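You operate a simulated robot arm through the tools that you are given. There is no shell and no other tool. Be economical: measure what you need, move in short steps, check, and stop when the job is done.

Carry out the task below with a simulated two-armed robot. There is one attempt and no reset: what you move stays moved.

TASK
Put the filter labelled "TYPE 7" from the grey top of unit three on the bottom shelf by the hall door and the filter labelled "TYPE 6" on the second shelf by the hall door from the bottom. Put the paper block on the grey top of unit three away on the top of the dark cabinet by the delivery. Take the orange leaflets and leave it on the top shelf by the hall door. Take the lid off the yellow pot and lay it down on the green top of unit three. Take the bottle that says "wash" from the top of the paper pallets by the sink and put it on the green cover. Lift the top guard of unit four open. Any order will do. Set down upright: filter, bottle.

Only the result counts: the job must be done as asked and must still hold three seconds after the hand-in. Knocking over, shifting, dropping, spilling or breaking anything else fails it. A push-on lid holds only when it is set on centred and level and pressed home; a screw cap is set on level and turned clockwise until tight.

THE ROBOT
Two 7-joint arms with two-finger parallel grippers on one trunk, on a base that drives. Base frame: it is fixed to the floor where the robot stands at the start and does not move with it; the origin is under the middle of the robot, x ahead of it, y to its left, z up; the surface under the hand at the start is at about z = 0.78. Lengths are in m, angles in degrees, forces in N, time in s.
The left shoulder is at the start at [0.062, 0.196, 1.229], the right one opposite. With the tool pointing down near the work surface each hand reaches from about 0.1 to 0.66 m from the robot's upright axis, wherever it stands, measured 20 degrees to its own side. Places, roughly: blue bottle, brown bottle [-0.75, 2.5, 1.25]; bottom shelf by the hall door [-2.5, -2.3, 0.1]; filter [0.75, -0.25, 1]; green cover [-1, 2, 1]; orange leaflets [0.75, 1.25, 1]; paper block (6x12x2 cm) [0.6, 0, 1]; second shelf by the hall door [-2.4, -2.3, 0.5]; top guard of unit four [1.4, 1.2, 1]; top of the dark cabinet by the delivery (15x26 cm) [0.2, 3.92, 0.84]; top shelf by the hall door [-2.5, -2.3, 1.6]; yellow pot [2.25, 0, 1]. Payload 1.57 kg a hand.
Tool frame (each hand has its own): the origin (TCP) lies between the finger pads and is the grasp point; the fingertips stand 0.03 m ahead of it; z points along the fingers, y is the line along which they close. Largest opening 0.11 m; finger width 0.024, thickness 0.012; the body of the gripper, 0.048 by 0.112 m, starts 0.078 m behind the TCP.
Orientation is that of the tool frame in the base frame, as [roll, pitch, yaw] about the fixed x, y, z axes, in that order (R = Rz(yaw) Ry(pitch) Rx(roll)). With the fingers straight down and closing along the base's y, the tool's x points along the base's -x, its y along +y and its z along -z.

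THE INTERFACE
- The arms move only by the tool servo_tool. It takes "left_deltas", "right_deltas" or both (then of equal length, played together; a hand with none holds still); each is a list of rows, each a list of 3 entries, a list of its own where there are three numbers: the gripper command, from -1 (shut) to 1 (fully open), values between in proportion, then the shift along the tool's x, y, z in units of 20 mm (1.0 is 20 mm), then the turn, a rotation vector about the tool's x, y, z in units of 4 degrees (1.0 is 4 degrees). In form: [[claw, [x, y, z], [wx, wy, wz]], ...]. A call has 1 to 12 rows; each row shifts and turns the commanded pose from where the row before left it, along the tool's axes as they then stand. A call with a number of a shift or a turn outside -1 to 1 is refused whole. A row lasts 0.2 s, in which the tool goes at most 0.05 m and 8.6 degrees; a call with a longer step from one row to the next is refused whole, and so is a gripper value outside its range. Where a pose cannot be reached the arm comes as near as it can. A force on the tool above 40 N (or 10 N above the force at the start of the call, whichever is more), or a blocked arm, ends the call early, and 0.2 s more pass. The fingers move at their own pace (about 0.072 m/s each) and stop on an object; they squeeze with about 34 N. The grip force told is the motor's: it shows also when the fingers shut on nothing. Time passes only in rows, and 0.2 s behind the last, so rows that do not move let the fingers close. The reply holds the time, the measured pose of the TCP, the force on the tool along the base axes, the opening and the grip force, in the units named above and with some noise, with the torque about the TCP (base axes, N m) and any sound that the robot's microphone picked up.
- Cameras (640 x 400 px; columns grow to the right, rows downward): "scene" is now at [0.101, -0.0324, 1.807]; the picture's right is [-0.41, -0.91, -0.00], its down [-0.73, 0.33, -0.60] and it looks along [0.54, -0.25, -0.80] (base axes); focal length 253 px, centre (320, 200). "left" rides on the left gripper at [0.07, -0.016, -0.141] in its tool frame; the picture's right is [0.23, 0.97, 0.00], its down [-0.85, 0.20, -0.48] and it looks along [-0.47, 0.11, 0.88] (tool axes); focal length 222 px, centre (320, 200). "right" rides on the right gripper at [0.07, 0.016, -0.141] in its tool frame; the picture's right is [-0.23, 0.97, 0.00], its down [-0.85, -0.20, -0.48] and it looks along [-0.47, -0.11, 0.88] (tool axes); focal length 222 px, centre (320, 200).
- get_image(camera): a new picture of that camera. It takes no simulated time.
- move_column(by): slides the trunk up (or, below 0, down) by that many m; the arms and the scene camera ride with it, the base frame stays. It gives what a move gives, with no picture.
- base_move(legs): drives the robot by 1 to 6 legs, each [ahead, left, turn to the left] in m, m and degrees, along the robot's own axes; the way and the turn of a leg run together, so that a leg with both is an arc; at most 1.5 m and 180 degrees a leg. The arms and the cameras ride along, it lands a little off, and it stops where it bumps. It gives what a move gives.
- pan_tilt(pan, tilt): turns the head with the scene camera to pan (to the left, within 86 degrees either way) and tilt (down, from -29 to 69), counted from straight ahead of the robot. It gives what a move gives.
- locate(camera, pixels): for up to 12 pixels [column, row] of the newest picture of that camera ("zoom" is the newest enlarged one), the place [x, y, z] in the base frame of the surface seen there, good to about 0.002 m. It takes no simulated time.
- inspect(camera, box): a new picture of the part [left, top, right, bottom] of that camera's present view, enlarged. It takes no simulated time.
- sign_off(): hands the job in; it is judged then, once.

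Work in short steps. Measure before you move; look again where a grasp or a placing could have gone wrong, and mend it. You have 124 turns and 144 pictures in all, those below and enlarged ones among them. Open the grippers and draw the arms clear of the work before you hand the job in, unless the task says otherwise.

The tools are called after ">>>" as name(argument=value, ...) on one line, values as JSON. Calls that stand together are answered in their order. servo_tool: Moves the arms, as the interface text tells. Its arguments: {"type":"object","properties":{"left_deltas":{"type":"array","items":{"type":"array"}},"right_deltas":{"type":"array","items":{"type":"array"}}},"required":[]} The other tools are called the same way: move_column (by) slides the trunk up or down; base_move (legs) drives the base; pan_tilt (pan, tilt) turns the head that bears the scene camera; get_image (camera) takes a picture; locate (camera, pixels) gives the place of the surface under pixels of a picture; inspect (camera, box) takes an enlarged picture of a part of a camera's view; sign_off () hands the job in.

At the start:

```text
time_s: 0.0
left_eef_pos: [0.4509, -0.0174, 1.3006]
left_orientation: [-180.0, 0.0, -180.0]
left_force: [0.3, 0.3, -0.1]
left_torque: [0.0, 0.0, -0.02]
left_width: 0.1102
left_finger_force: 0.0
right_eef_pos: [0.3305, -0.3075, 1.2646]
right_orientation: [179.9, -0.1, 180.0]
right_force: [0.3, 0.0, 0.1]
right_torque: [-0.03, -0.04, 0.02]
right_width: 0.1098
right_finger_force: 0.0
trunk travel left (down, up): [-0.825, 0.165]
robot x, y, heading: [-0.0008, 0.0001, 0.2]
head pan, tilt: [-24.3, 53.4]
```

scene: 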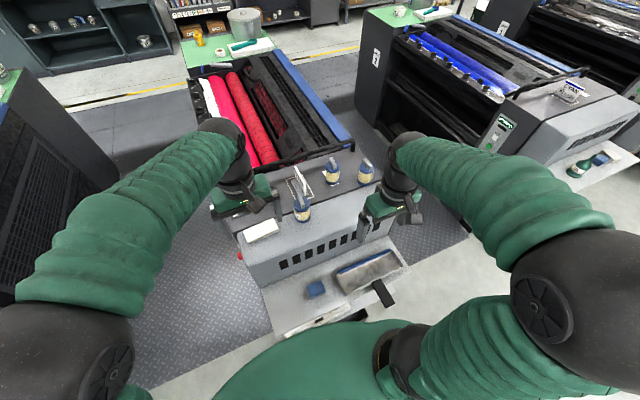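
right: 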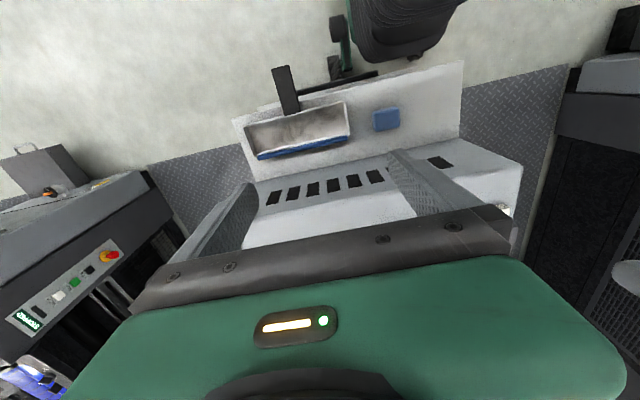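
left: 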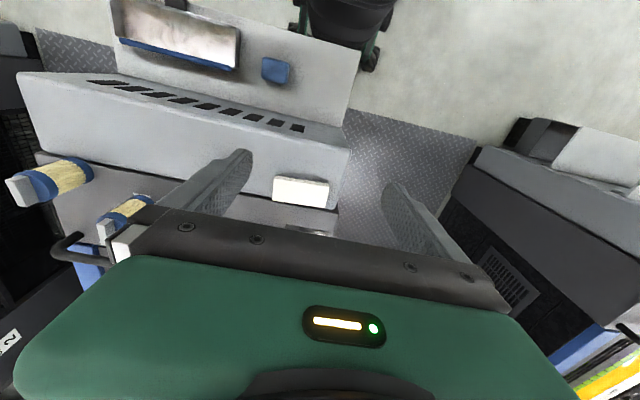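

The scene shows three bottle-like filters around (300,190)-(365,170) and a paper block at (260,230). I enlarge that area.

>>> inspect(camera="scene", box=[220, 130, 420, 255])

>>> inspect(camera="scene", box=[160, 0, 320, 100])

```text
3.20 times, centred on (320, 192) of scene
```

zoom: 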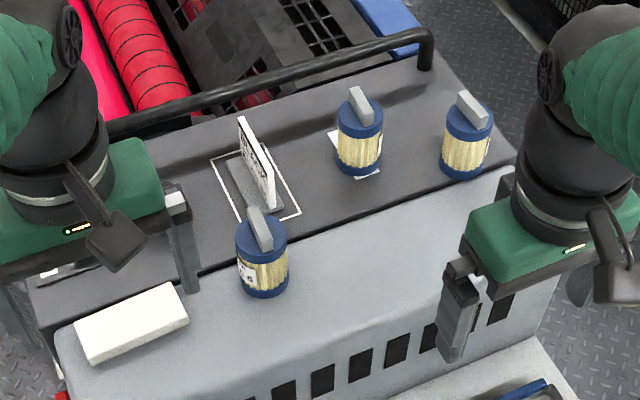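

```text
4.00 times, centred on (240, 50) of scene
```

zoom: 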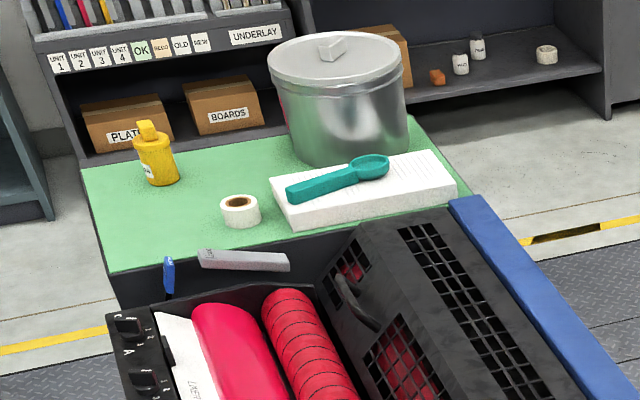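

Locating the filters, block, and points on the pot; also looking around.

>>> locate(camera="scene", pixels=[[301, 198], [302, 208], [302, 219], [333, 161], [333, 180], [367, 162], [366, 182], [248, 230], [275, 223], [262, 229], [300, 185], [345, 215]])

>>> locate(camera="zoom", pixels=[[148, 128], [155, 142], [160, 178], [195, 170], [130, 220], [240, 222], [110, 265], [85, 175]])

>>> pan_tilt(pan=60, tilt=35)

>>> get_image(camera="scene")

```text
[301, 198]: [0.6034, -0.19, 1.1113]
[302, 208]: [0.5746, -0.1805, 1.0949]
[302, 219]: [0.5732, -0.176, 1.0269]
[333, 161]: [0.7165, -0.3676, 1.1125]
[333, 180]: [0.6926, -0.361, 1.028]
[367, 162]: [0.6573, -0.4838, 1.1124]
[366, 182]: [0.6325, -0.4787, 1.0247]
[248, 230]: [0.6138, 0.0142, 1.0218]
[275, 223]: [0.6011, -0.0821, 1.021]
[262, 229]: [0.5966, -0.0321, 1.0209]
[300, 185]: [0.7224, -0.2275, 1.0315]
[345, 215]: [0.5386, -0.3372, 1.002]
```

```text
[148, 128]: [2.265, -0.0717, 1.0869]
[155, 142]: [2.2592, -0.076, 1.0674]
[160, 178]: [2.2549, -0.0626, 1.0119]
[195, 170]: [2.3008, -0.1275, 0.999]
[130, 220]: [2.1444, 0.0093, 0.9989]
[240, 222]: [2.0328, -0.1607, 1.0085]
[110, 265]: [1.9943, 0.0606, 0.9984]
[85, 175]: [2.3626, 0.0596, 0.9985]
```

```text
time_s: 1.6
left_eef_pos: [0.45, -0.0186, 1.2995]
left_orientation: [179.9, 0.0, 179.9]
left_force: [0.5, 0.1, 1.2]
left_torque: [-0.01, -0.03, 0.01]
left_width: 0.1098
left_finger_force: 0.1
right_eef_pos: [0.329, -0.3072, 1.2654]
right_orientation: [179.9, 0.0, -180.0]
right_force: [0.2, 0.7, -0.4]
right_torque: [-0.03, 0.04, -0.03]
right_width: 0.1099
right_finger_force: 0.0
trunk travel left (down, up): [-0.825, 0.165]
robot x, y, heading: [-0.0014, 0.0021, 0.2]
head pan, tilt: [60.0, 35.0]
```

```text
138 pictures are left
```

scene: 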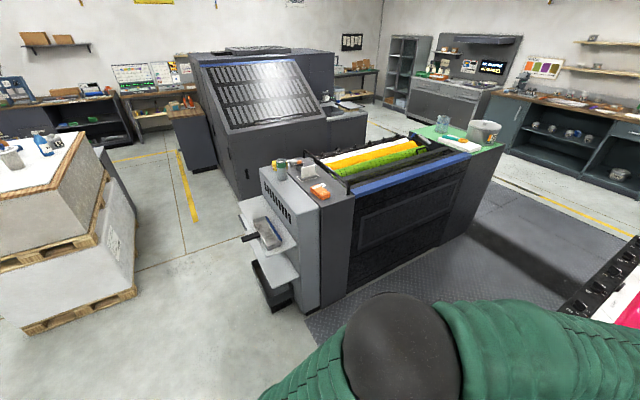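

Looking at the left and the leaflets more closely.

>>> inspect(camera="scene", box=[240, 120, 400, 220])

>>> inspect(camera="scene", box=[120, 60, 240, 135])

>>> locate(camera="scene", pixels=[[320, 191], [312, 190], [328, 196], [316, 205], [185, 111], [170, 116], [200, 112], [250, 210], [320, 90], [280, 165], [60, 170], [300, 310]])

>>> pan_tilt(pan=86, tilt=35)

>>> get_image(camera="scene")

```text
4.00 times, centred on (320, 170) of scene
```

zoom: 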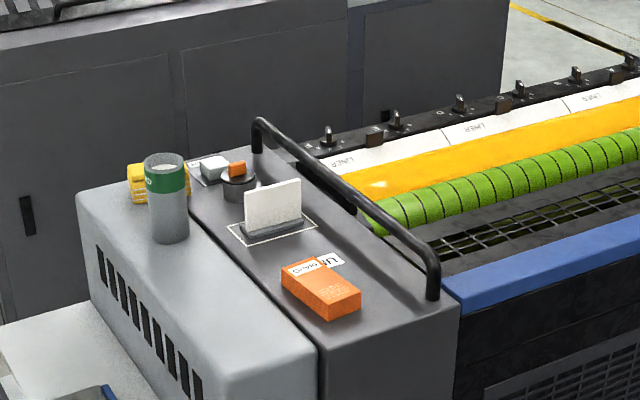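

```text
5.33 times, centred on (180, 98) of scene
```

zoom: 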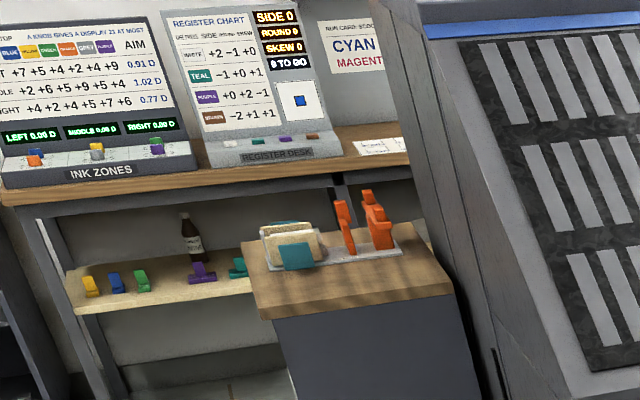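

```text
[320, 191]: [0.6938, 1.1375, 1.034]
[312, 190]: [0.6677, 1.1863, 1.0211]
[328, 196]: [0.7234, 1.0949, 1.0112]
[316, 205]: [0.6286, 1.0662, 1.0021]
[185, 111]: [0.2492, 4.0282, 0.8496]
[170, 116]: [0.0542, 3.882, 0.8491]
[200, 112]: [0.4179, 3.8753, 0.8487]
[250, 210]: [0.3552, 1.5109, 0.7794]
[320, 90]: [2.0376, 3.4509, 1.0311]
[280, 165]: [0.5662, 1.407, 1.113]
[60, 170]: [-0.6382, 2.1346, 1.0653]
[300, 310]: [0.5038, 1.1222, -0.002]
```

```text
time_s: 2.5
left_eef_pos: [0.45, -0.0177, 1.2989]
left_orientation: [179.9, 0.0, 180.0]
left_force: [-0.3, -0.3, -0.4]
left_torque: [0.01, 0.02, 0.02]
left_width: 0.1101
left_finger_force: 0.0
right_eef_pos: [0.3283, -0.3074, 1.2673]
right_orientation: [179.9, 0.1, -179.9]
right_force: [0.4, 0.9, 0.2]
right_torque: [-0.02, 0.05, -0.02]
right_width: 0.1097
right_finger_force: 0.0
trunk travel left (down, up): [-0.825, 0.165]
robot x, y, heading: [0.0016, -0.0012, -0.1]
head pan, tilt: [85.9, 35.0]
```

```text
135 pictures are left
```

scene: 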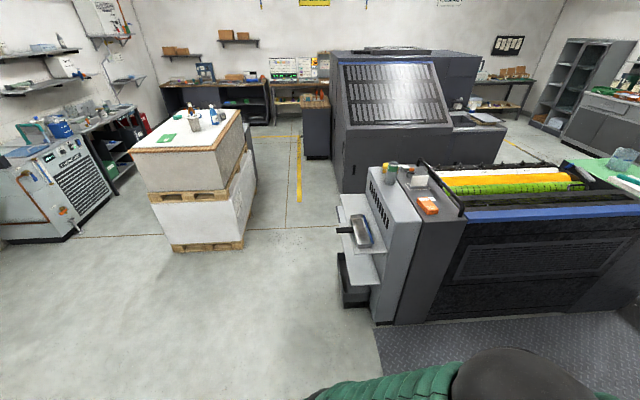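

Inspecting the pallets and the unit four.

>>> inspect(camera="scene", box=[130, 95, 258, 175])

>>> locate(camera="zoom", pixels=[[180, 215], [130, 205], [215, 222], [315, 160], [325, 75], [418, 70], [420, 135], [25, 270], [440, 275], [520, 80], [290, 90]])

>>> inspect(camera="scene", box=[380, 130, 640, 292])

>>> locate(camera="zoom", pixels=[[100, 160], [130, 190], [160, 205], [190, 140], [250, 165], [300, 205], [450, 195], [620, 190], [400, 150], [200, 190], [560, 160], [500, 140]])

```text
5.00 times, centred on (194, 135) of scene
```

zoom: 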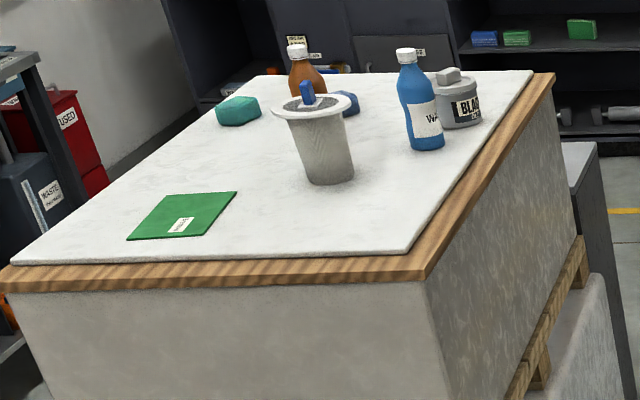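

```text
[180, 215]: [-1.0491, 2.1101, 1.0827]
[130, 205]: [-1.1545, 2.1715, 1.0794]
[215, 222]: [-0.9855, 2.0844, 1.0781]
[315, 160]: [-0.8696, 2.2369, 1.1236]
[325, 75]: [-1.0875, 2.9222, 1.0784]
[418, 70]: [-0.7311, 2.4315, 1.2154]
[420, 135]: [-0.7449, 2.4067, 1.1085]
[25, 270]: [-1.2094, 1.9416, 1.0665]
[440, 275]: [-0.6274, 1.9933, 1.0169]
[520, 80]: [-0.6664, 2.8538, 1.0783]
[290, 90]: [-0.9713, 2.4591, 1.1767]
```

```text
2.46 times, centred on (510, 211) of scene
```

zoom: 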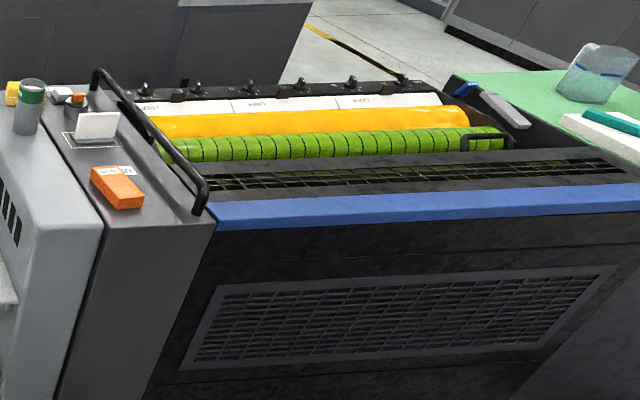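

```text
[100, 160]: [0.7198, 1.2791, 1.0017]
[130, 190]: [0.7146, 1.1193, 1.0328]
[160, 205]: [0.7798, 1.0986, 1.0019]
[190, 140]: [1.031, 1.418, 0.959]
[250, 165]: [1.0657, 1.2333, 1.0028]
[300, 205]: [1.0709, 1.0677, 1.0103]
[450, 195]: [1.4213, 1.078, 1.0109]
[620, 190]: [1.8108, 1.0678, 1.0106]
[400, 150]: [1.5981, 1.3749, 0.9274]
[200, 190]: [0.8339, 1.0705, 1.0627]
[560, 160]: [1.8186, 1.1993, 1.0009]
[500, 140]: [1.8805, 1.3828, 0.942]
```

Turning the head back to the filters to read their labels at high zoom.

>>> pan_tilt(pan=-24, tilt=45)

>>> get_image(camera="scene")

>>> inspect(camera="scene", box=[270, 190, 390, 265])

```text
time_s: 4.4
left_eef_pos: [0.4496, -0.0183, 1.3006]
left_orientation: [179.9, 0.0, 180.0]
left_force: [-0.2, 0.4, -0.5]
left_torque: [0.01, 0.03, 0.03]
left_width: 0.1101
left_finger_force: 0.0
right_eef_pos: [0.329, -0.3072, 1.2657]
right_orientation: [179.8, 0.0, 180.0]
right_force: [0.5, -0.7, 0.5]
right_torque: [-0.02, 0.02, 0.01]
right_width: 0.1097
right_finger_force: 0.0
trunk travel left (down, up): [-0.825, 0.165]
robot x, y, heading: [0.0011, -0.0002, 0.3]
head pan, tilt: [-24.0, 45.0]
```

```text
132 pictures are left
```

scene: 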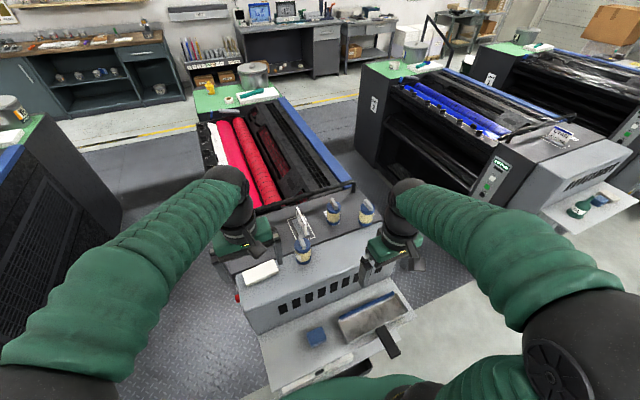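

```text
5.33 times, centred on (330, 228) of scene
```

zoom: 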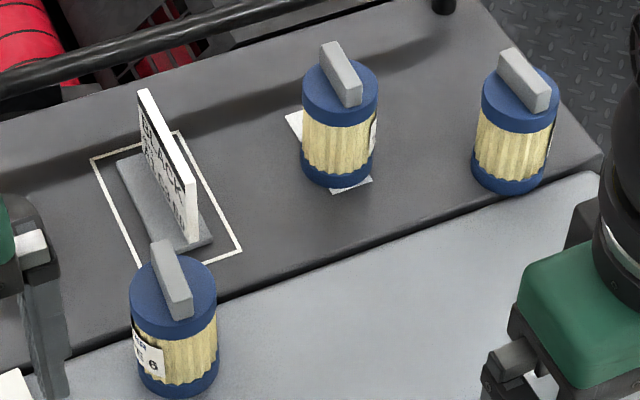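

A at zoom (175,330) reads "…6"; B and C have labels facing right. I drive right 0.75 m to view them from there.

>>> base_move(legs=[[0, -0.75, 0]])

>>> pan_tilt(pan=25, tilt=40)

>>> get_image(camera="scene")

```text
time_s: 8.5
left_eef_pos: [0.4493, -0.7792, 1.3004]
left_orientation: [-179.7, 0.0, 180.0]
left_force: [0.3, -0.2, -0.4]
left_torque: [0.02, -0.02, 0.0]
left_width: 0.1101
left_finger_force: 0.0
right_eef_pos: [0.3297, -1.0677, 1.2656]
right_orientation: [-179.8, -0.1, 180.0]
right_force: [-0.8, -0.6, -0.4]
right_torque: [-0.04, 0.04, 0.01]
right_width: 0.1102
right_finger_force: 0.1
trunk travel left (down, up): [-0.825, 0.165]
robot x, y, heading: [-0.0039, -0.7685, -0.1]
head pan, tilt: [-24.0, 45.0]
```

```text
time_s: 9.7
left_eef_pos: [0.449, -0.7849, 1.2999]
left_orientation: [179.8, 0.0, 180.0]
left_force: [-0.1, 0.4, 0.0]
left_torque: [-0.03, -0.01, 0.04]
left_width: 0.1098
left_finger_force: 0.0
right_eef_pos: [0.328, -1.0738, 1.2644]
right_orientation: [179.9, 0.0, 179.9]
right_force: [0.7, -0.3, -1.2]
right_torque: [0.01, -0.01, -0.01]
right_width: 0.1099
right_finger_force: 0.0
trunk travel left (down, up): [-0.825, 0.165]
robot x, y, heading: [-0.0026, -0.768, 0.1]
head pan, tilt: [25.0, 40.0]
```

```text
130 pictures are left
```

scene: 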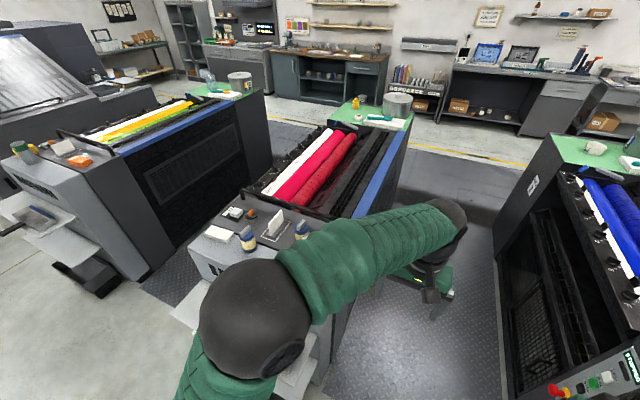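

The left arm blocks the view, so I turn the left hand's camera toward +y.

>>> servo_tool(left_deltas=[[1, [0, 0, 0], [0, 0, -1]], [1, [0, 0, 0], [0, 0, -1]], [1, [0, 0, 0], [0, 0, -1]], [1, [0, 0, 0], [0, 0, -1]], [1, [0, 0, 0], [0, 0, -1]], [1, [0, 0, 0], [0, 0, -1]], [1, [0, 0, 0], [0, 0, -1]], [1, [0, 0, 0], [0, 0, -1]], [1, [0, 0, 0], [0, 0, -1]], [1, [0, 0, 0], [0, 0, -1]], [1, [0, 0, 0], [0, 0, -1]], [1, [0, 0, 0], [0, 0, -1]]])

>>> get_image(camera="left")

```text
time_s: 12.3
left_eef_pos: [0.4505, -0.7856, 1.3015]
left_orientation: [-179.9, 0.1, -131.9]
left_force: [0.3, 0.0, -0.3]
left_torque: [-0.01, -0.02, 0.02]
left_width: 0.1098
left_finger_force: 0.1
right_eef_pos: [0.3288, -1.0727, 1.2648]
right_orientation: [179.9, 0.0, 179.9]
right_force: [0.2, 0.0, -0.2]
right_torque: [-0.02, -0.01, -0.03]
right_width: 0.1102
right_finger_force: 0.1
trunk travel left (down, up): [-0.825, 0.165]
robot x, y, heading: [-0.0005, -0.7642, -0.1]
head pan, tilt: [25.0, 40.0]
```

```text
129 pictures are left
```

left: 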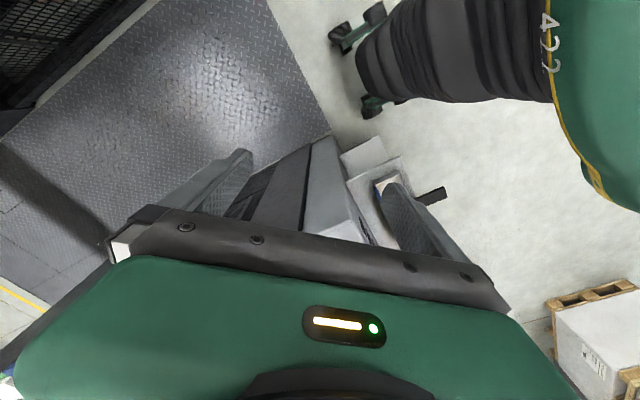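

The hand camera looks mainly downward. I instead turn the robot so the filters lie straight ahead between the arms.

>>> base_move(legs=[[0, -0.35, 0], [0, 0, 45]])

>>> pan_tilt(pan=0, tilt=40)

>>> get_image(camera="scene")

```text
time_s: 16.6
left_eef_pos: [0.3296, -0.8185, 1.3006]
left_orientation: [179.9, 0.3, -86.6]
left_force: [0.3, -0.3, -0.7]
left_torque: [0.01, 0.04, 0.01]
left_width: 0.11
left_finger_force: 0.1
right_eef_pos: [0.4528, -1.1067, 1.265]
right_orientation: [179.8, 0.0, -134.6]
right_force: [0.1, 0.1, 0.5]
right_torque: [0.0, 0.01, 0.0]
right_width: 0.1101
right_finger_force: 0.0
trunk travel left (down, up): [-0.825, 0.165]
robot x, y, heading: [-0.0023, -1.1275, 45.7]
head pan, tilt: [25.0, 40.0]
```

```text
time_s: 17.5
left_eef_pos: [0.3295, -0.8177, 1.3006]
left_orientation: [179.8, 0.1, -86.6]
left_force: [-0.3, 0.2, 1.0]
left_torque: [0.01, 0.02, -0.01]
left_width: 0.1098
left_finger_force: 0.0
right_eef_pos: [0.4504, -1.1054, 1.2655]
right_orientation: [179.9, 0.0, -134.7]
right_force: [0.9, 0.1, -0.4]
right_torque: [-0.02, 0.03, -0.02]
right_width: 0.11
right_finger_force: 0.0
trunk travel left (down, up): [-0.825, 0.165]
robot x, y, heading: [0.0003, -1.1228, 45.2]
head pan, tilt: [0.0, 40.0]
```

```text
128 pictures are left
```

scene: 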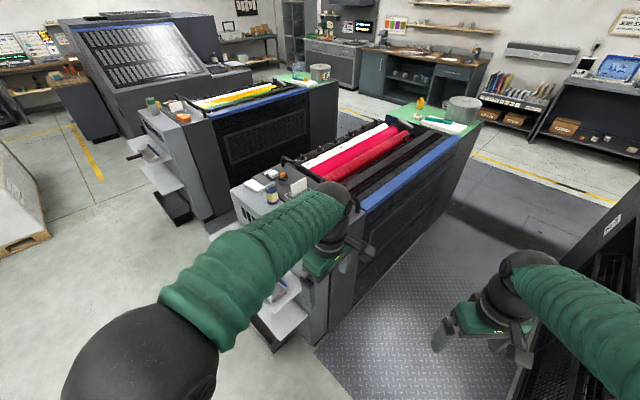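

The filters are hidden just behind the left hand; turning 22° more left brings them into the gap.

>>> base_move(legs=[[0, 0, 22]])

>>> get_image(camera="scene")

>>> inspect(camera="scene", box=[340, 150, 460, 225])

```text
time_s: 19.1
left_eef_pos: [0.19, -0.7159, 1.3001]
left_orientation: [179.9, 0.2, -64.5]
left_force: [-0.5, 0.6, -0.9]
left_torque: [0.01, -0.01, 0.01]
left_width: 0.1098
left_finger_force: 0.0
right_eef_pos: [0.4104, -0.9375, 1.2655]
right_orientation: [179.8, 0.0, -112.6]
right_force: [-0.3, 0.4, -0.6]
right_torque: [0.02, 0.01, -0.01]
right_width: 0.1104
right_finger_force: 0.0
trunk travel left (down, up): [-0.825, 0.165]
robot x, y, heading: [-0.0018, -1.1221, 67.6]
head pan, tilt: [0.0, 40.0]
```

```text
127 pictures are left
```

scene: 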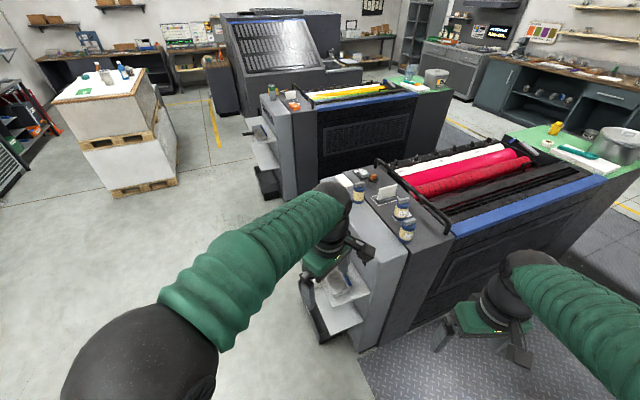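

```text
5.33 times, centred on (400, 188) of scene
```

zoom: 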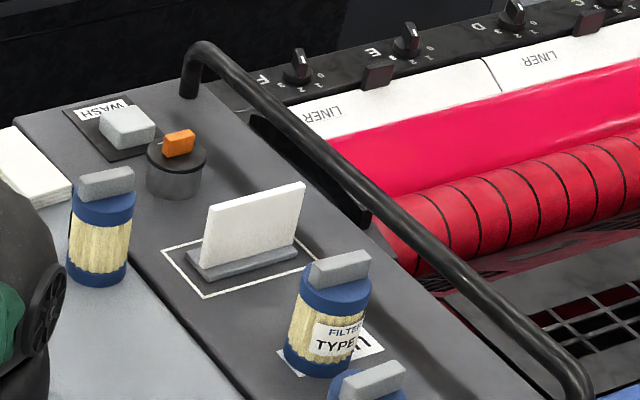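

>>> inspect(camera="scene", box=[370, 190, 450, 240])

```text
8.00 times, centred on (410, 215) of scene
```

zoom: 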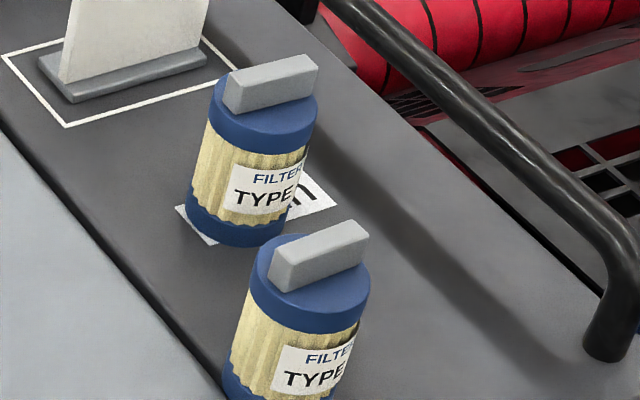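

The digit wraps round to the +x side. I drive into the gap beside unit three and turn further left to see it.

>>> base_move(legs=[[0, -0.37, 0], [0.2, 0, 30]])

>>> pan_tilt(pan=0, tilt=50)

>>> get_image(camera="scene")

```text
time_s: 22.9
left_eef_pos: [0.3582, -0.6253, 1.3027]
left_orientation: [179.7, 0.9, -35.3]
left_force: [1.2, -0.1, 0.1]
left_torque: [0.05, 0.08, -0.03]
left_width: 0.1101
left_finger_force: 0.1
right_eef_pos: [0.6592, -0.7086, 1.2614]
right_orientation: [179.0, 0.4, -83.1]
right_force: [1.2, 0.3, -0.3]
right_torque: [0.05, 0.02, -0.02]
right_width: 0.1103
right_finger_force: 0.1
trunk travel left (down, up): [-0.825, 0.165]
robot x, y, heading: [0.3719, -1.0617, 96.9]
head pan, tilt: [0.0, 40.0]
```

```text
time_s: 23.6
left_eef_pos: [0.3367, -0.624, 1.3026]
left_orientation: [-179.7, 0.2, -35.3]
left_force: [-0.3, -1.1, 0.0]
left_torque: [0.0, 0.02, 0.01]
left_width: 0.1102
left_finger_force: 0.1
right_eef_pos: [0.6369, -0.7089, 1.2679]
right_orientation: [180.0, 0.2, -83.3]
right_force: [0.3, -0.5, 0.2]
right_torque: [0.02, 0.0, -0.01]
right_width: 0.1099
right_finger_force: 0.1
trunk travel left (down, up): [-0.825, 0.165]
robot x, y, heading: [0.3728, -1.0669, 97.0]
head pan, tilt: [0.0, 50.0]
```

```text
124 pictures are left
```

scene: 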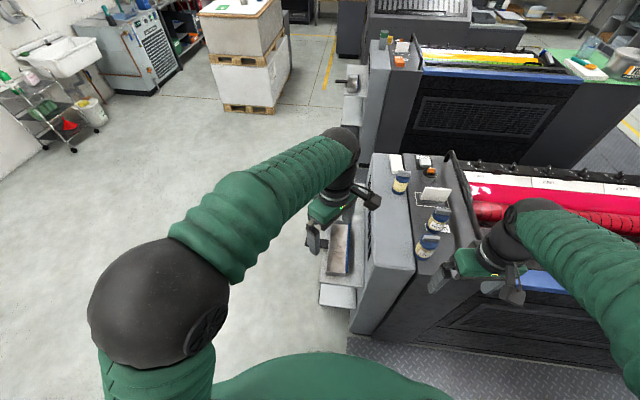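

>>> inspect(camera="scene", box=[384, 200, 480, 260])

>>> locate(camera="zoom", pixels=[[300, 275], [375, 85]])

```text
6.67 times, centred on (432, 230) of scene
```

zoom: 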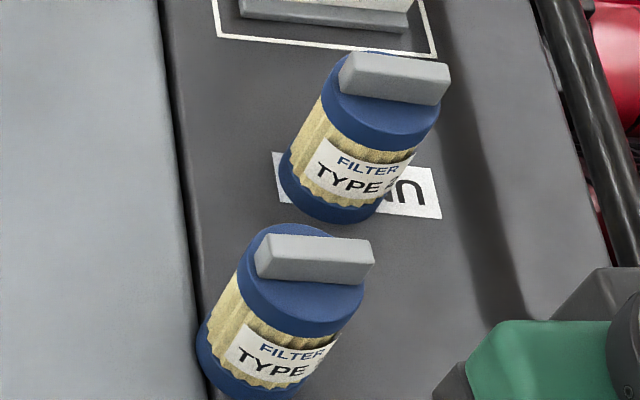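

```text
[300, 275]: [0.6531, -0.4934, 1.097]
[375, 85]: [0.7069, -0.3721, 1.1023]
```

>>> inspect(camera="scene", box=[412, 236, 444, 256])

>>> inspect(camera="scene", box=[424, 214, 456, 234])

```text
16.00 times, centred on (428, 246) of scene
```

zoom: 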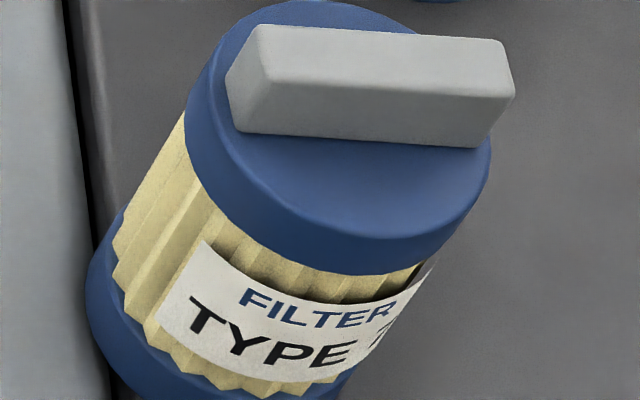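

```text
16.00 times, centred on (440, 224) of scene
```

zoom: 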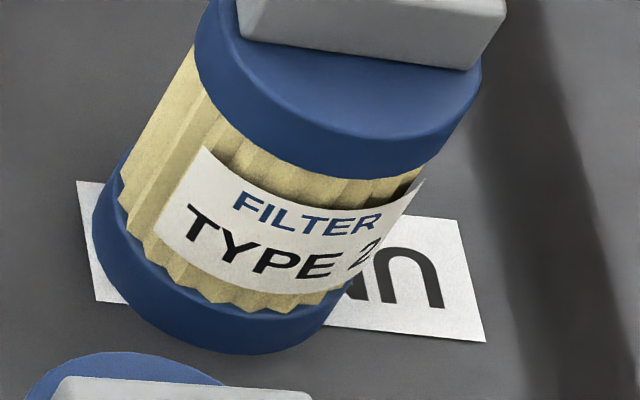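

B is "TYPE 2" and C (at [0.65,-0.49]) is the 7; A at [0.59,-0.185] is the 6. Before choosing a grasp, I back out and look at the shelves by the hall door.

>>> base_move(legs=[[0, 0.6, 0], [0, 0, 105]])

>>> pan_tilt(pan=0, tilt=20)

>>> get_image(camera="scene")

```text
time_s: 31.4
left_eef_pos: [-0.6429, -1.2852, 1.3018]
left_orientation: [-180.0, 0.1, 70.1]
left_force: [0.1, 0.8, 0.7]
left_torque: [0.01, -0.03, 0.01]
left_width: 0.1102
left_finger_force: 0.0
right_eef_pos: [-0.6409, -0.9724, 1.2648]
right_orientation: [179.9, 0.0, 21.9]
right_force: [-0.1, -0.3, 0.4]
right_torque: [0.02, -0.01, 0.03]
right_width: 0.1099
right_finger_force: 0.0
trunk travel left (down, up): [-0.825, 0.165]
robot x, y, heading: [-0.2253, -1.1376, -157.9]
head pan, tilt: [0.0, 50.0]
```

```text
time_s: 32.4
left_eef_pos: [-0.6414, -1.2848, 1.3014]
left_orientation: [179.9, 0.2, 69.9]
left_force: [-0.6, 0.1, -0.7]
left_torque: [0.03, -0.02, -0.04]
left_width: 0.1098
left_finger_force: 0.1
right_eef_pos: [-0.6402, -0.973, 1.2647]
right_orientation: [179.9, 0.1, 22.0]
right_force: [0.3, 0.4, 0.0]
right_torque: [0.03, 0.04, 0.02]
right_width: 0.1099
right_finger_force: 0.0
trunk travel left (down, up): [-0.825, 0.165]
robot x, y, heading: [-0.2176, -1.1384, -157.6]
head pan, tilt: [0.0, 20.0]
```

```text
120 pictures are left
```

scene: 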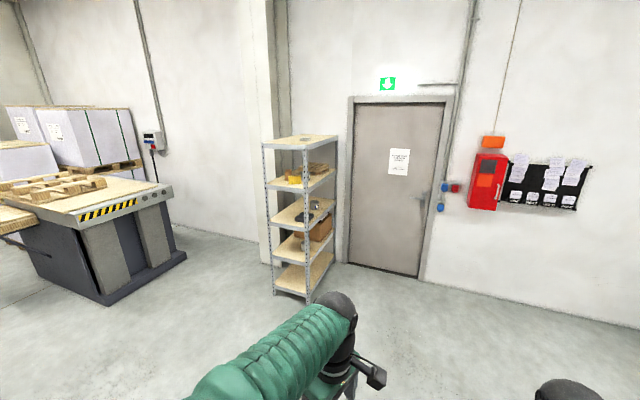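

>>> inspect(camera="scene", box=[222, 120, 382, 310])

>>> locate(camera="scene", pixels=[[300, 140], [265, 143], [305, 150], [336, 138], [308, 180], [300, 215], [290, 250], [300, 275], [272, 290], [309, 301], [328, 270], [284, 220]])

```text
2.11 times, centred on (302, 215) of scene
```

zoom: 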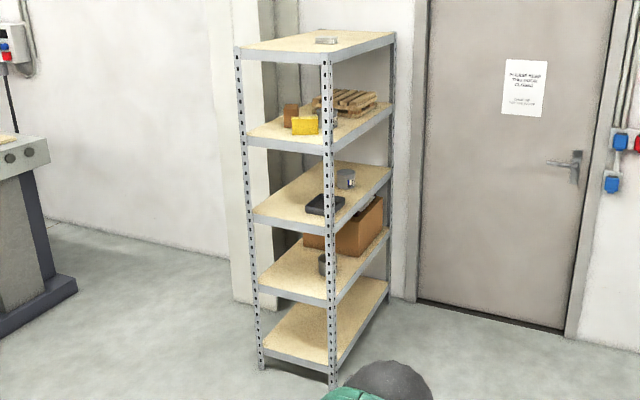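

```text
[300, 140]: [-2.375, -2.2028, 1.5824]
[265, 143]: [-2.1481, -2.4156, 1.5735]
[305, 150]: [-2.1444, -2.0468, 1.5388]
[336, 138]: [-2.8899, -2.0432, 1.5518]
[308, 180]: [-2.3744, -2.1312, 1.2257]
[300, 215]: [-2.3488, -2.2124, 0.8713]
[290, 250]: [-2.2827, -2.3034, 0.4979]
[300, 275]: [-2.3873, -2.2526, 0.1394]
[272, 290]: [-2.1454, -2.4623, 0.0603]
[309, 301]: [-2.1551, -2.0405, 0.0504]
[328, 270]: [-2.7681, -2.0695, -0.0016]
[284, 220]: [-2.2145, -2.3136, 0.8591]
```

The shelf is open (levels 0.139/0.498/0.865/1.22/1.58; x −2.14…−2.89, y −2.04…−2.46), so a 45° slanted grasp on the filter bodies will suit. I drive back in front of unit three and square the left hand.

>>> base_move(legs=[[0, 0, 157.6], [0, 0.8, 0], [0.22, 0, 0]])

>>> servo_tool(left_deltas=[[1, [0, 0, 0], [0, 0, 1]], [1, [0, 0, 0], [0, 0, 1]], [1, [0, 0, 0], [0, 0, 1]], [1, [0, 0, 0], [0, 0, 1]], [1, [0, 0, 0], [0, 0, 1]], [1, [0, 0, 0], [0, 0, 1]], [1, [0, 0, 0], [0, 0, 1]], [1, [0, 0, 0], [0, 0, 1]], [1, [0, 0, 0], [0, 0, 1]], [1, [0, 0, 0], [0, 0, 1]], [1, [0, 0, 0], [0, 0, 1]], [1, [0, 0, 0], [0, 0, 1]]], right_deltas=[[1, [0, 0, 0], [0, -1, 0]], [1, [0, 0, 0], [0, -1, 0]], [1, [0, 0, 0], [0, -1, 0]], [1, [0, 0, 0], [0, -1, 0]], [1, [0, 0, 0], [0, -1, 0]], [1, [0, 0, 0], [0, -1, 0]], [1, [0, 0, 0], [0, -1, 0]], [1, [0, 0, 0], [0, -1, 0]], [1, [0, 0, 0], [0, -1, 0]], [1, [0, 0, 0], [0, -1, 0]], [1, [0, 0, 0], [0, -1, 0]], [1, [0, 0, 0], [0, 0, 0]]])

>>> pan_tilt(pan=0, tilt=55)

>>> get_image(camera="scene")

```text
time_s: 44.5
left_eef_pos: [0.4134, -0.3196, 1.3052]
left_orientation: [-179.6, 0.3, -129.1]
left_force: [-0.4, 0.0, 0.1]
left_torque: [0.01, -0.03, -0.04]
left_width: 0.1099
left_finger_force: 0.0
right_eef_pos: [0.3102, -0.6141, 1.2674]
right_orientation: [179.7, 0.4, -177.0]
right_force: [-0.8, 0.0, -0.6]
right_torque: [0.0, 0.0, 0.0]
right_width: 0.1102
right_finger_force: 0.0
trunk travel left (down, up): [-0.825, 0.165]
robot x, y, heading: [-0.025, -0.3221, 2.9]
head pan, tilt: [0.0, 20.0]
```

```text
time_s: 47.1
left_eef_pos: [0.4187, -0.3212, 1.3029]
left_orientation: [179.8, 0.2, -177.1]
left_force: [0.4, -0.8, -0.7]
left_torque: [0.01, 0.0, 0.0]
left_width: 0.1098
left_finger_force: 0.0
right_eef_pos: [0.3654, -0.6496, 1.284]
right_orientation: [179.6, 44.0, -177.3]
right_force: [-0.6, -0.4, 0.3]
right_torque: [0.01, -0.01, -0.02]
right_width: 0.11
right_finger_force: 0.0
right hand out of reach, approached as far as the arm can: row 5, 6, 7, 8, 9, 10, 11
trunk travel left (down, up): [-0.825, 0.165]
robot x, y, heading: [-0.0266, -0.324, 3.3]
head pan, tilt: [0.0, 20.0]
```

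```text
time_s: 48.2
left_eef_pos: [0.4198, -0.3212, 1.3022]
left_orientation: [180.0, 0.2, -177.0]
left_force: [-0.5, -0.6, -0.5]
left_torque: [0.0, 0.01, 0.01]
left_width: 0.1098
left_finger_force: 0.1
right_eef_pos: [0.3661, -0.6498, 1.2857]
right_orientation: [179.5, 43.9, -177.3]
right_force: [0.3, 0.5, 0.5]
right_torque: [0.02, 0.0, 0.04]
right_width: 0.1101
right_finger_force: 0.1
trunk travel left (down, up): [-0.825, 0.165]
robot x, y, heading: [-0.0237, -0.3225, 3.2]
head pan, tilt: [0.0, 55.0]
```

```text
118 pictures are left
```

scene: 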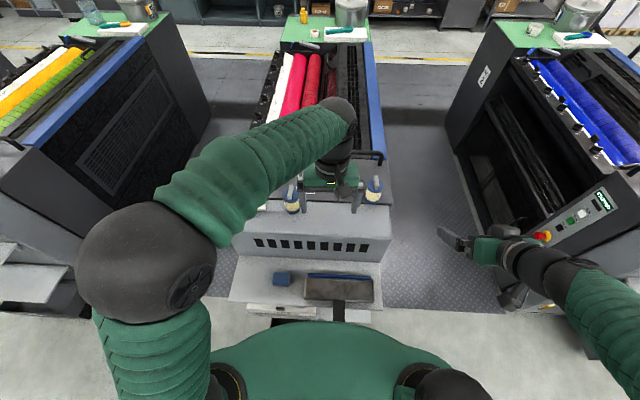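

Right hand is tilted. I measure filters A (292,195) and C (373,190) from this viewpoint.

>>> inspect(camera="scene", box=[264, 165, 408, 255])

```text
4.44 times, centred on (336, 210) of scene
```

zoom: 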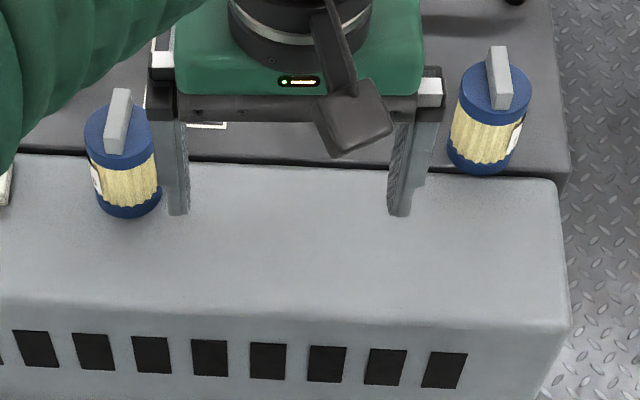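

>>> locate(camera="zoom", pixels=[[462, 90], [531, 90], [496, 145], [483, 168], [508, 105], [490, 52], [88, 140], [152, 140], [130, 213], [126, 150], [120, 95], [135, 185]])

```text
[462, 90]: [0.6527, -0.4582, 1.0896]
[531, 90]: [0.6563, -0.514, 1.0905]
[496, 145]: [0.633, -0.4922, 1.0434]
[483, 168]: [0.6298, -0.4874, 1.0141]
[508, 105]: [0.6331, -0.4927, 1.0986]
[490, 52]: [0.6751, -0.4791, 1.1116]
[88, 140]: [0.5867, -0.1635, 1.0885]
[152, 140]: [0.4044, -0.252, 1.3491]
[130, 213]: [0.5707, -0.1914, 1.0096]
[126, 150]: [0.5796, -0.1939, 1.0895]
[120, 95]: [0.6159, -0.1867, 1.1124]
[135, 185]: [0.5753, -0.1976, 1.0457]
```

C centre ≈(0.659,−0.486), A centre ≈(0.600,−0.189), radius ≈0.029, surface z 1.00. Right hand goes to its pre-grasp while the left hand tilts and shifts left.

>>> servo_tool(left_deltas=[[1, [0, 0.6, 0], [0, -1, 0]], [1, [0, 0.6, 0], [0, -1, 0]], [1, [0, 0.6, 0], [0, -1, 0]], [1, [0, 0.6, 0], [0, -1, 0]], [1, [0, 0.6, 0], [0, -1, 0]], [1, [0, 0.6, 0], [0, -1, 0]], [1, [0, 0.6, 0], [0, -1, 0]], [1, [0, 0.6, 0], [0, -1, 0]], [1, [0, 0.6, 0], [0, -1, 0]], [1, [0, 0.6, 0], [0, -1, 0]], [1, [0, 0.6, 0], [0, -1, 0]], [1, [0, 0, 0], [0, 0, 0]]], right_deltas=[[1, [-0.223, 0.64, 0.975], [0, 0, 0]], [1, [-0.223, 0.64, 0.975], [0, 0, 0]], [1, [-0.223, 0.64, 0.975], [0, 0, 0]], [1, [-0.223, 0.64, 0.975], [0, 0, 0]], [1, [-0.223, 0.64, 0.975], [0, 0, 0]], [1, [-0.223, 0.64, 0.975], [0, 0, 0]], [1, [-0.223, 0.64, 0.975], [0, 0, 0]], [1, [-0.223, 0.64, 0.975], [0, 0, 0]], [1, [-0.223, 0.64, 0.975], [0, 0, 0]], [1, [-0.223, 0.64, 0.975], [0, 0, 0]], [1, [-0.223, 0.64, 0.975], [0, 0, 0]], [1, [-0.223, 0.64, 0.975], [0, 0, 0]]])

```text
time_s: 50.8
left_eef_pos: [0.4122, -0.1873, 1.3026]
left_orientation: [179.9, 44.2, -177.1]
left_force: [-0.1, 0.5, 0.1]
left_torque: [-0.02, 0.01, 0.02]
left_width: 0.1103
left_finger_force: 0.1
right_eef_pos: [0.5636, -0.4856, 1.1571]
right_orientation: [179.8, 44.1, -177.1]
right_force: [0.5, 0.0, 0.3]
right_torque: [0.0, 0.04, 0.03]
right_width: 0.1099
right_finger_force: 0.0
right hand out of reach, approached as far as the arm can: row 2
trunk travel left (down, up): [-0.825, 0.165]
robot x, y, heading: [-0.0254, -0.3216, 3.0]
head pan, tilt: [0.0, 55.0]
```

Right hand is lined up; I go in along the tool axis and close, while the left goes to its pre-grasp.

>>> servo_tool(left_deltas=[[1, [0.197, -0.03, 0.836], [0, 0, 0]], [1, [0.197, -0.03, 0.836], [0, 0, 0]], [1, [0.197, -0.03, 0.836], [0, 0, 0]], [1, [0.197, -0.03, 0.836], [0, 0, 0]], [1, [0.197, -0.03, 0.836], [0, 0, 0]], [1, [0.197, -0.03, 0.836], [0, 0, 0]], [1, [0.197, -0.03, 0.836], [0, 0, 0]], [1, [0.197, -0.03, 0.836], [0, 0, 0]], [1, [0.197, -0.03, 0.836], [0, 0, 0]], [1, [0.197, -0.03, 0.836], [0, 0, 0]], [1, [0, 0, 0], [0, 0, 0]], [1, [0, 0, 0], [0, 0, 0]]], right_deltas=[[1, [0.015, -0.03, 0.87], [0, 0, 0]], [1, [0.015, -0.03, 0.87], [0, 0, 0]], [1, [0.015, -0.03, 0.87], [0, 0, 0]], [1, [0.015, -0.03, 0.87], [0, 0, 0]], [1, [0.015, -0.03, 0.87], [0, 0, 0]], [1, [0.015, -0.03, 0.87], [0, 0, 0]], [1, [0.015, -0.03, 0.87], [0, 0, 0]], [1, [0.015, -0.03, 0.87], [0, 0, 0]], [1, [0, 0, 0], [0, 0, 0]], [-1, [0, 0, 0], [0, 0, 0]], [-1, [0, 0, 0], [0, 0, 0]], [-1, [0, 0, 0], [0, 0, 0]]])

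>>> get_image(camera="scene")

```text
time_s: 53.6
left_eef_pos: [0.4998, -0.1894, 1.1544]
left_orientation: [179.7, 44.1, -177.3]
left_force: [0.3, -0.1, 1.4]
left_torque: [0.02, 0.03, 0.0]
left_width: 0.11
left_finger_force: 0.1
right_eef_pos: [0.6662, -0.5213, 1.0729]
right_orientation: [178.2, 45.8, 177.9]
right_force: [-0.9, 0.4, -0.9]
right_torque: [-0.03, -0.02, 0.02]
right_width: 0.0558
right_finger_force: 33.5
trunk travel left (down, up): [-0.825, 0.165]
robot x, y, heading: [-0.0255, -0.3228, 3.2]
head pan, tilt: [0.0, 55.0]
stopped in row 12 (right hand): the arm was blocked; the commanded pose is now the measured one
```

```text
116 pictures are left
```

scene: 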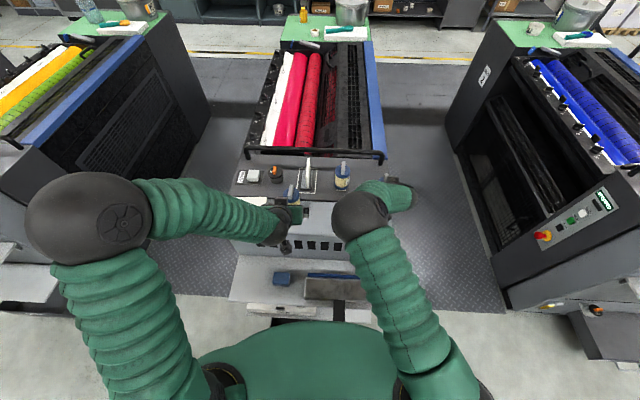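

The right hand ended up 3.5 cm to the right and slightly high, but something 0.056 wide is gripped. Let me look closely.

>>> inspect(camera="scene", box=[280, 140, 424, 230])

>>> get_image(camera="right")

>>> locate(camera="scene", pixels=[[342, 162], [343, 185], [338, 170], [347, 170]])

```text
4.44 times, centred on (352, 185) of scene
```

zoom: 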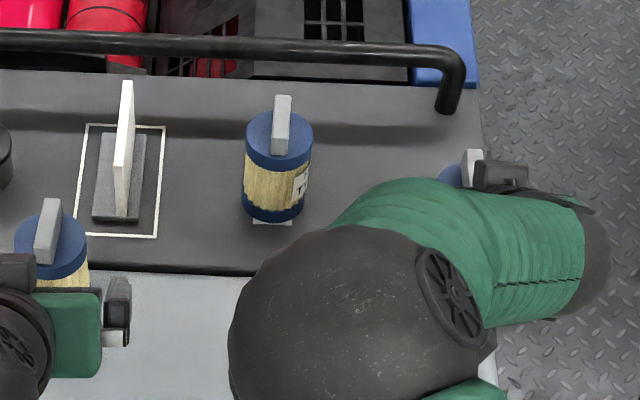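

```text
114 pictures are left
```

right: 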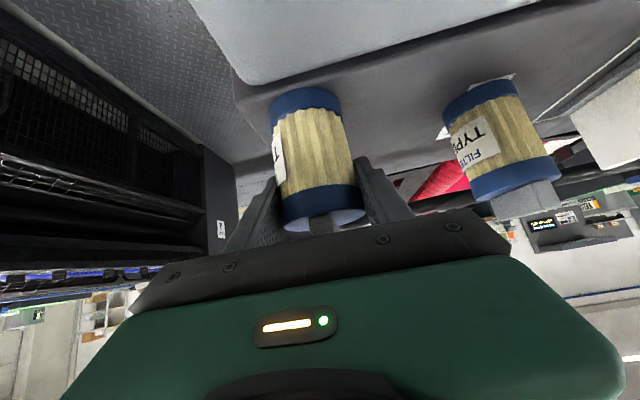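

```text
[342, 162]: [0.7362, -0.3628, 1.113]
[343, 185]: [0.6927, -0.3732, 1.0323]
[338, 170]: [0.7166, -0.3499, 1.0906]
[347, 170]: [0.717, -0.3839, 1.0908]
```

C is held by the right hand, B untouched. The right elbow has swung close to the left hand, so I lift C first with the left still.

>>> servo_tool(right_deltas=[[-1, [-0.717, 0, -0.7], [0, 0, 0]], [-1, [-0.717, 0, -0.7], [0, 0, 0]], [-1, [-0.717, 0, -0.7], [0, 0, 0]], [-1, [-0.717, 0, -0.7], [0, 0, 0]], [-1, [-0.717, 0, -0.7], [0, 0, 0]], [-1, [-0.717, -0.3, -0.7], [0, 0, 0]], [-1, [0, -0.8, -0.8], [0, 0, 0]], [-1, [0, -0.8, -0.8], [0, 0, 0]], [-1, [0, -0.8, -0.8], [0, 0, 0]], [-1, [0, -0.8, -0.8], [0, 0, 0]]])

>>> get_image(camera="scene")

```text
time_s: 55.8
left_eef_pos: [0.5, -0.1911, 1.1577]
left_orientation: [179.8, 44.4, -177.3]
left_force: [0.1, 0.5, 1.3]
left_torque: [0.01, -0.02, -0.02]
left_width: 0.1099
left_finger_force: 0.1
right_eef_pos: [0.6188, -0.5884, 1.2314]
right_orientation: [178.6, 45.4, 178.9]
right_force: [0.0, -1.0, -0.4]
right_torque: [-0.01, -0.03, 0.0]
right_width: 0.0556
right_finger_force: 34.8
trunk travel left (down, up): [-0.825, 0.165]
robot x, y, heading: [-0.0251, -0.3228, 3.1]
head pan, tilt: [0.0, 55.0]
```

```text
113 pictures are left
```

scene: 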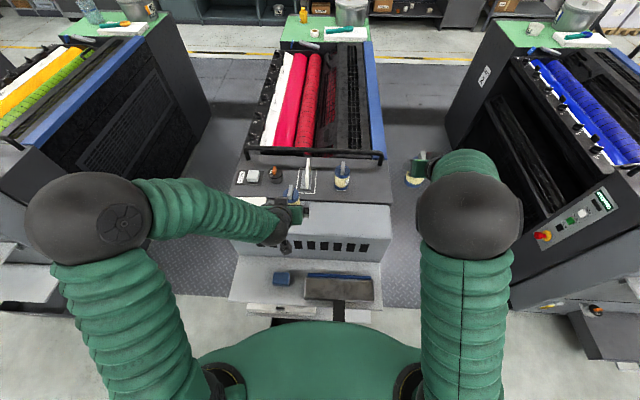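

Filter C is up. Now the left hand goes in on A and closes.

>>> servo_tool(left_deltas=[[1, [-0.01, 0.0, 0.88], [0, 0, 0]], [1, [-0.01, 0.0, 0.88], [0, 0, 0]], [1, [-0.01, 0.0, 0.88], [0, 0, 0]], [1, [-0.01, 0.0, 0.88], [0, 0, 0]], [1, [-0.01, 0.0, 0.88], [0, 0, 0]], [1, [-0.01, 0.0, 0.88], [0, 0, 0]], [1, [-0.01, 0.0, 0.88], [0, 0, 0]], [1, [-0.01, 0.0, 0.88], [0, 0, 0]], [1, [0, 0, 0], [0, 0, 0]], [-1, [0, 0, 0], [0, 0, 0]], [-1, [0, 0, 0], [0, 0, 0]], [-1, [0, 0, 0], [0, 0, 0]]])

>>> get_image(camera="left")

>>> inspect(camera="right", box=[220, 60, 420, 260])

```text
time_s: 58.4
left_eef_pos: [0.5997, -0.186, 1.0571]
left_orientation: [179.8, 44.3, -177.2]
left_force: [0.6, 0.8, 2.0]
left_torque: [-0.01, -0.03, -0.02]
left_width: 0.0556
left_finger_force: 33.4
right_eef_pos: [0.6179, -0.5881, 1.2321]
right_orientation: [178.6, 45.4, 178.8]
right_force: [-0.2, 0.3, -1.5]
right_torque: [-0.01, -0.01, -0.03]
right_width: 0.0556
right_finger_force: 34.1
trunk travel left (down, up): [-0.825, 0.165]
robot x, y, heading: [-0.0209, -0.3281, 3.0]
head pan, tilt: [0.0, 55.0]
```

```text
112 pictures are left
```

left: 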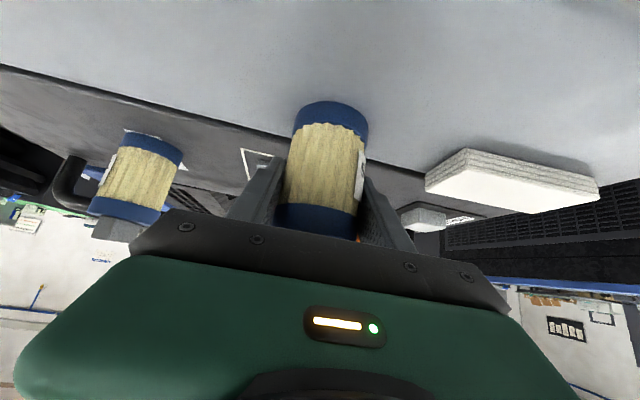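

```text
2.00 times, centred on (320, 160) of right
```

zoom: 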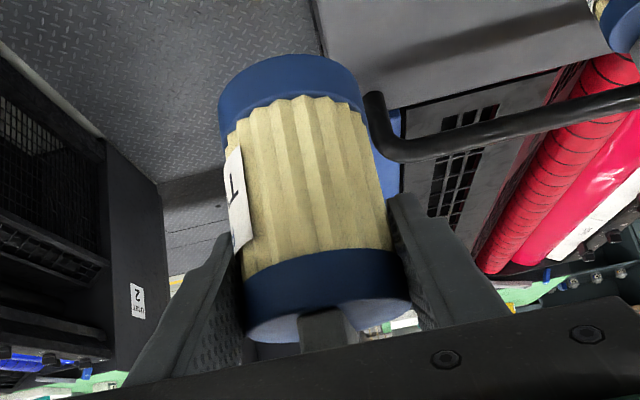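

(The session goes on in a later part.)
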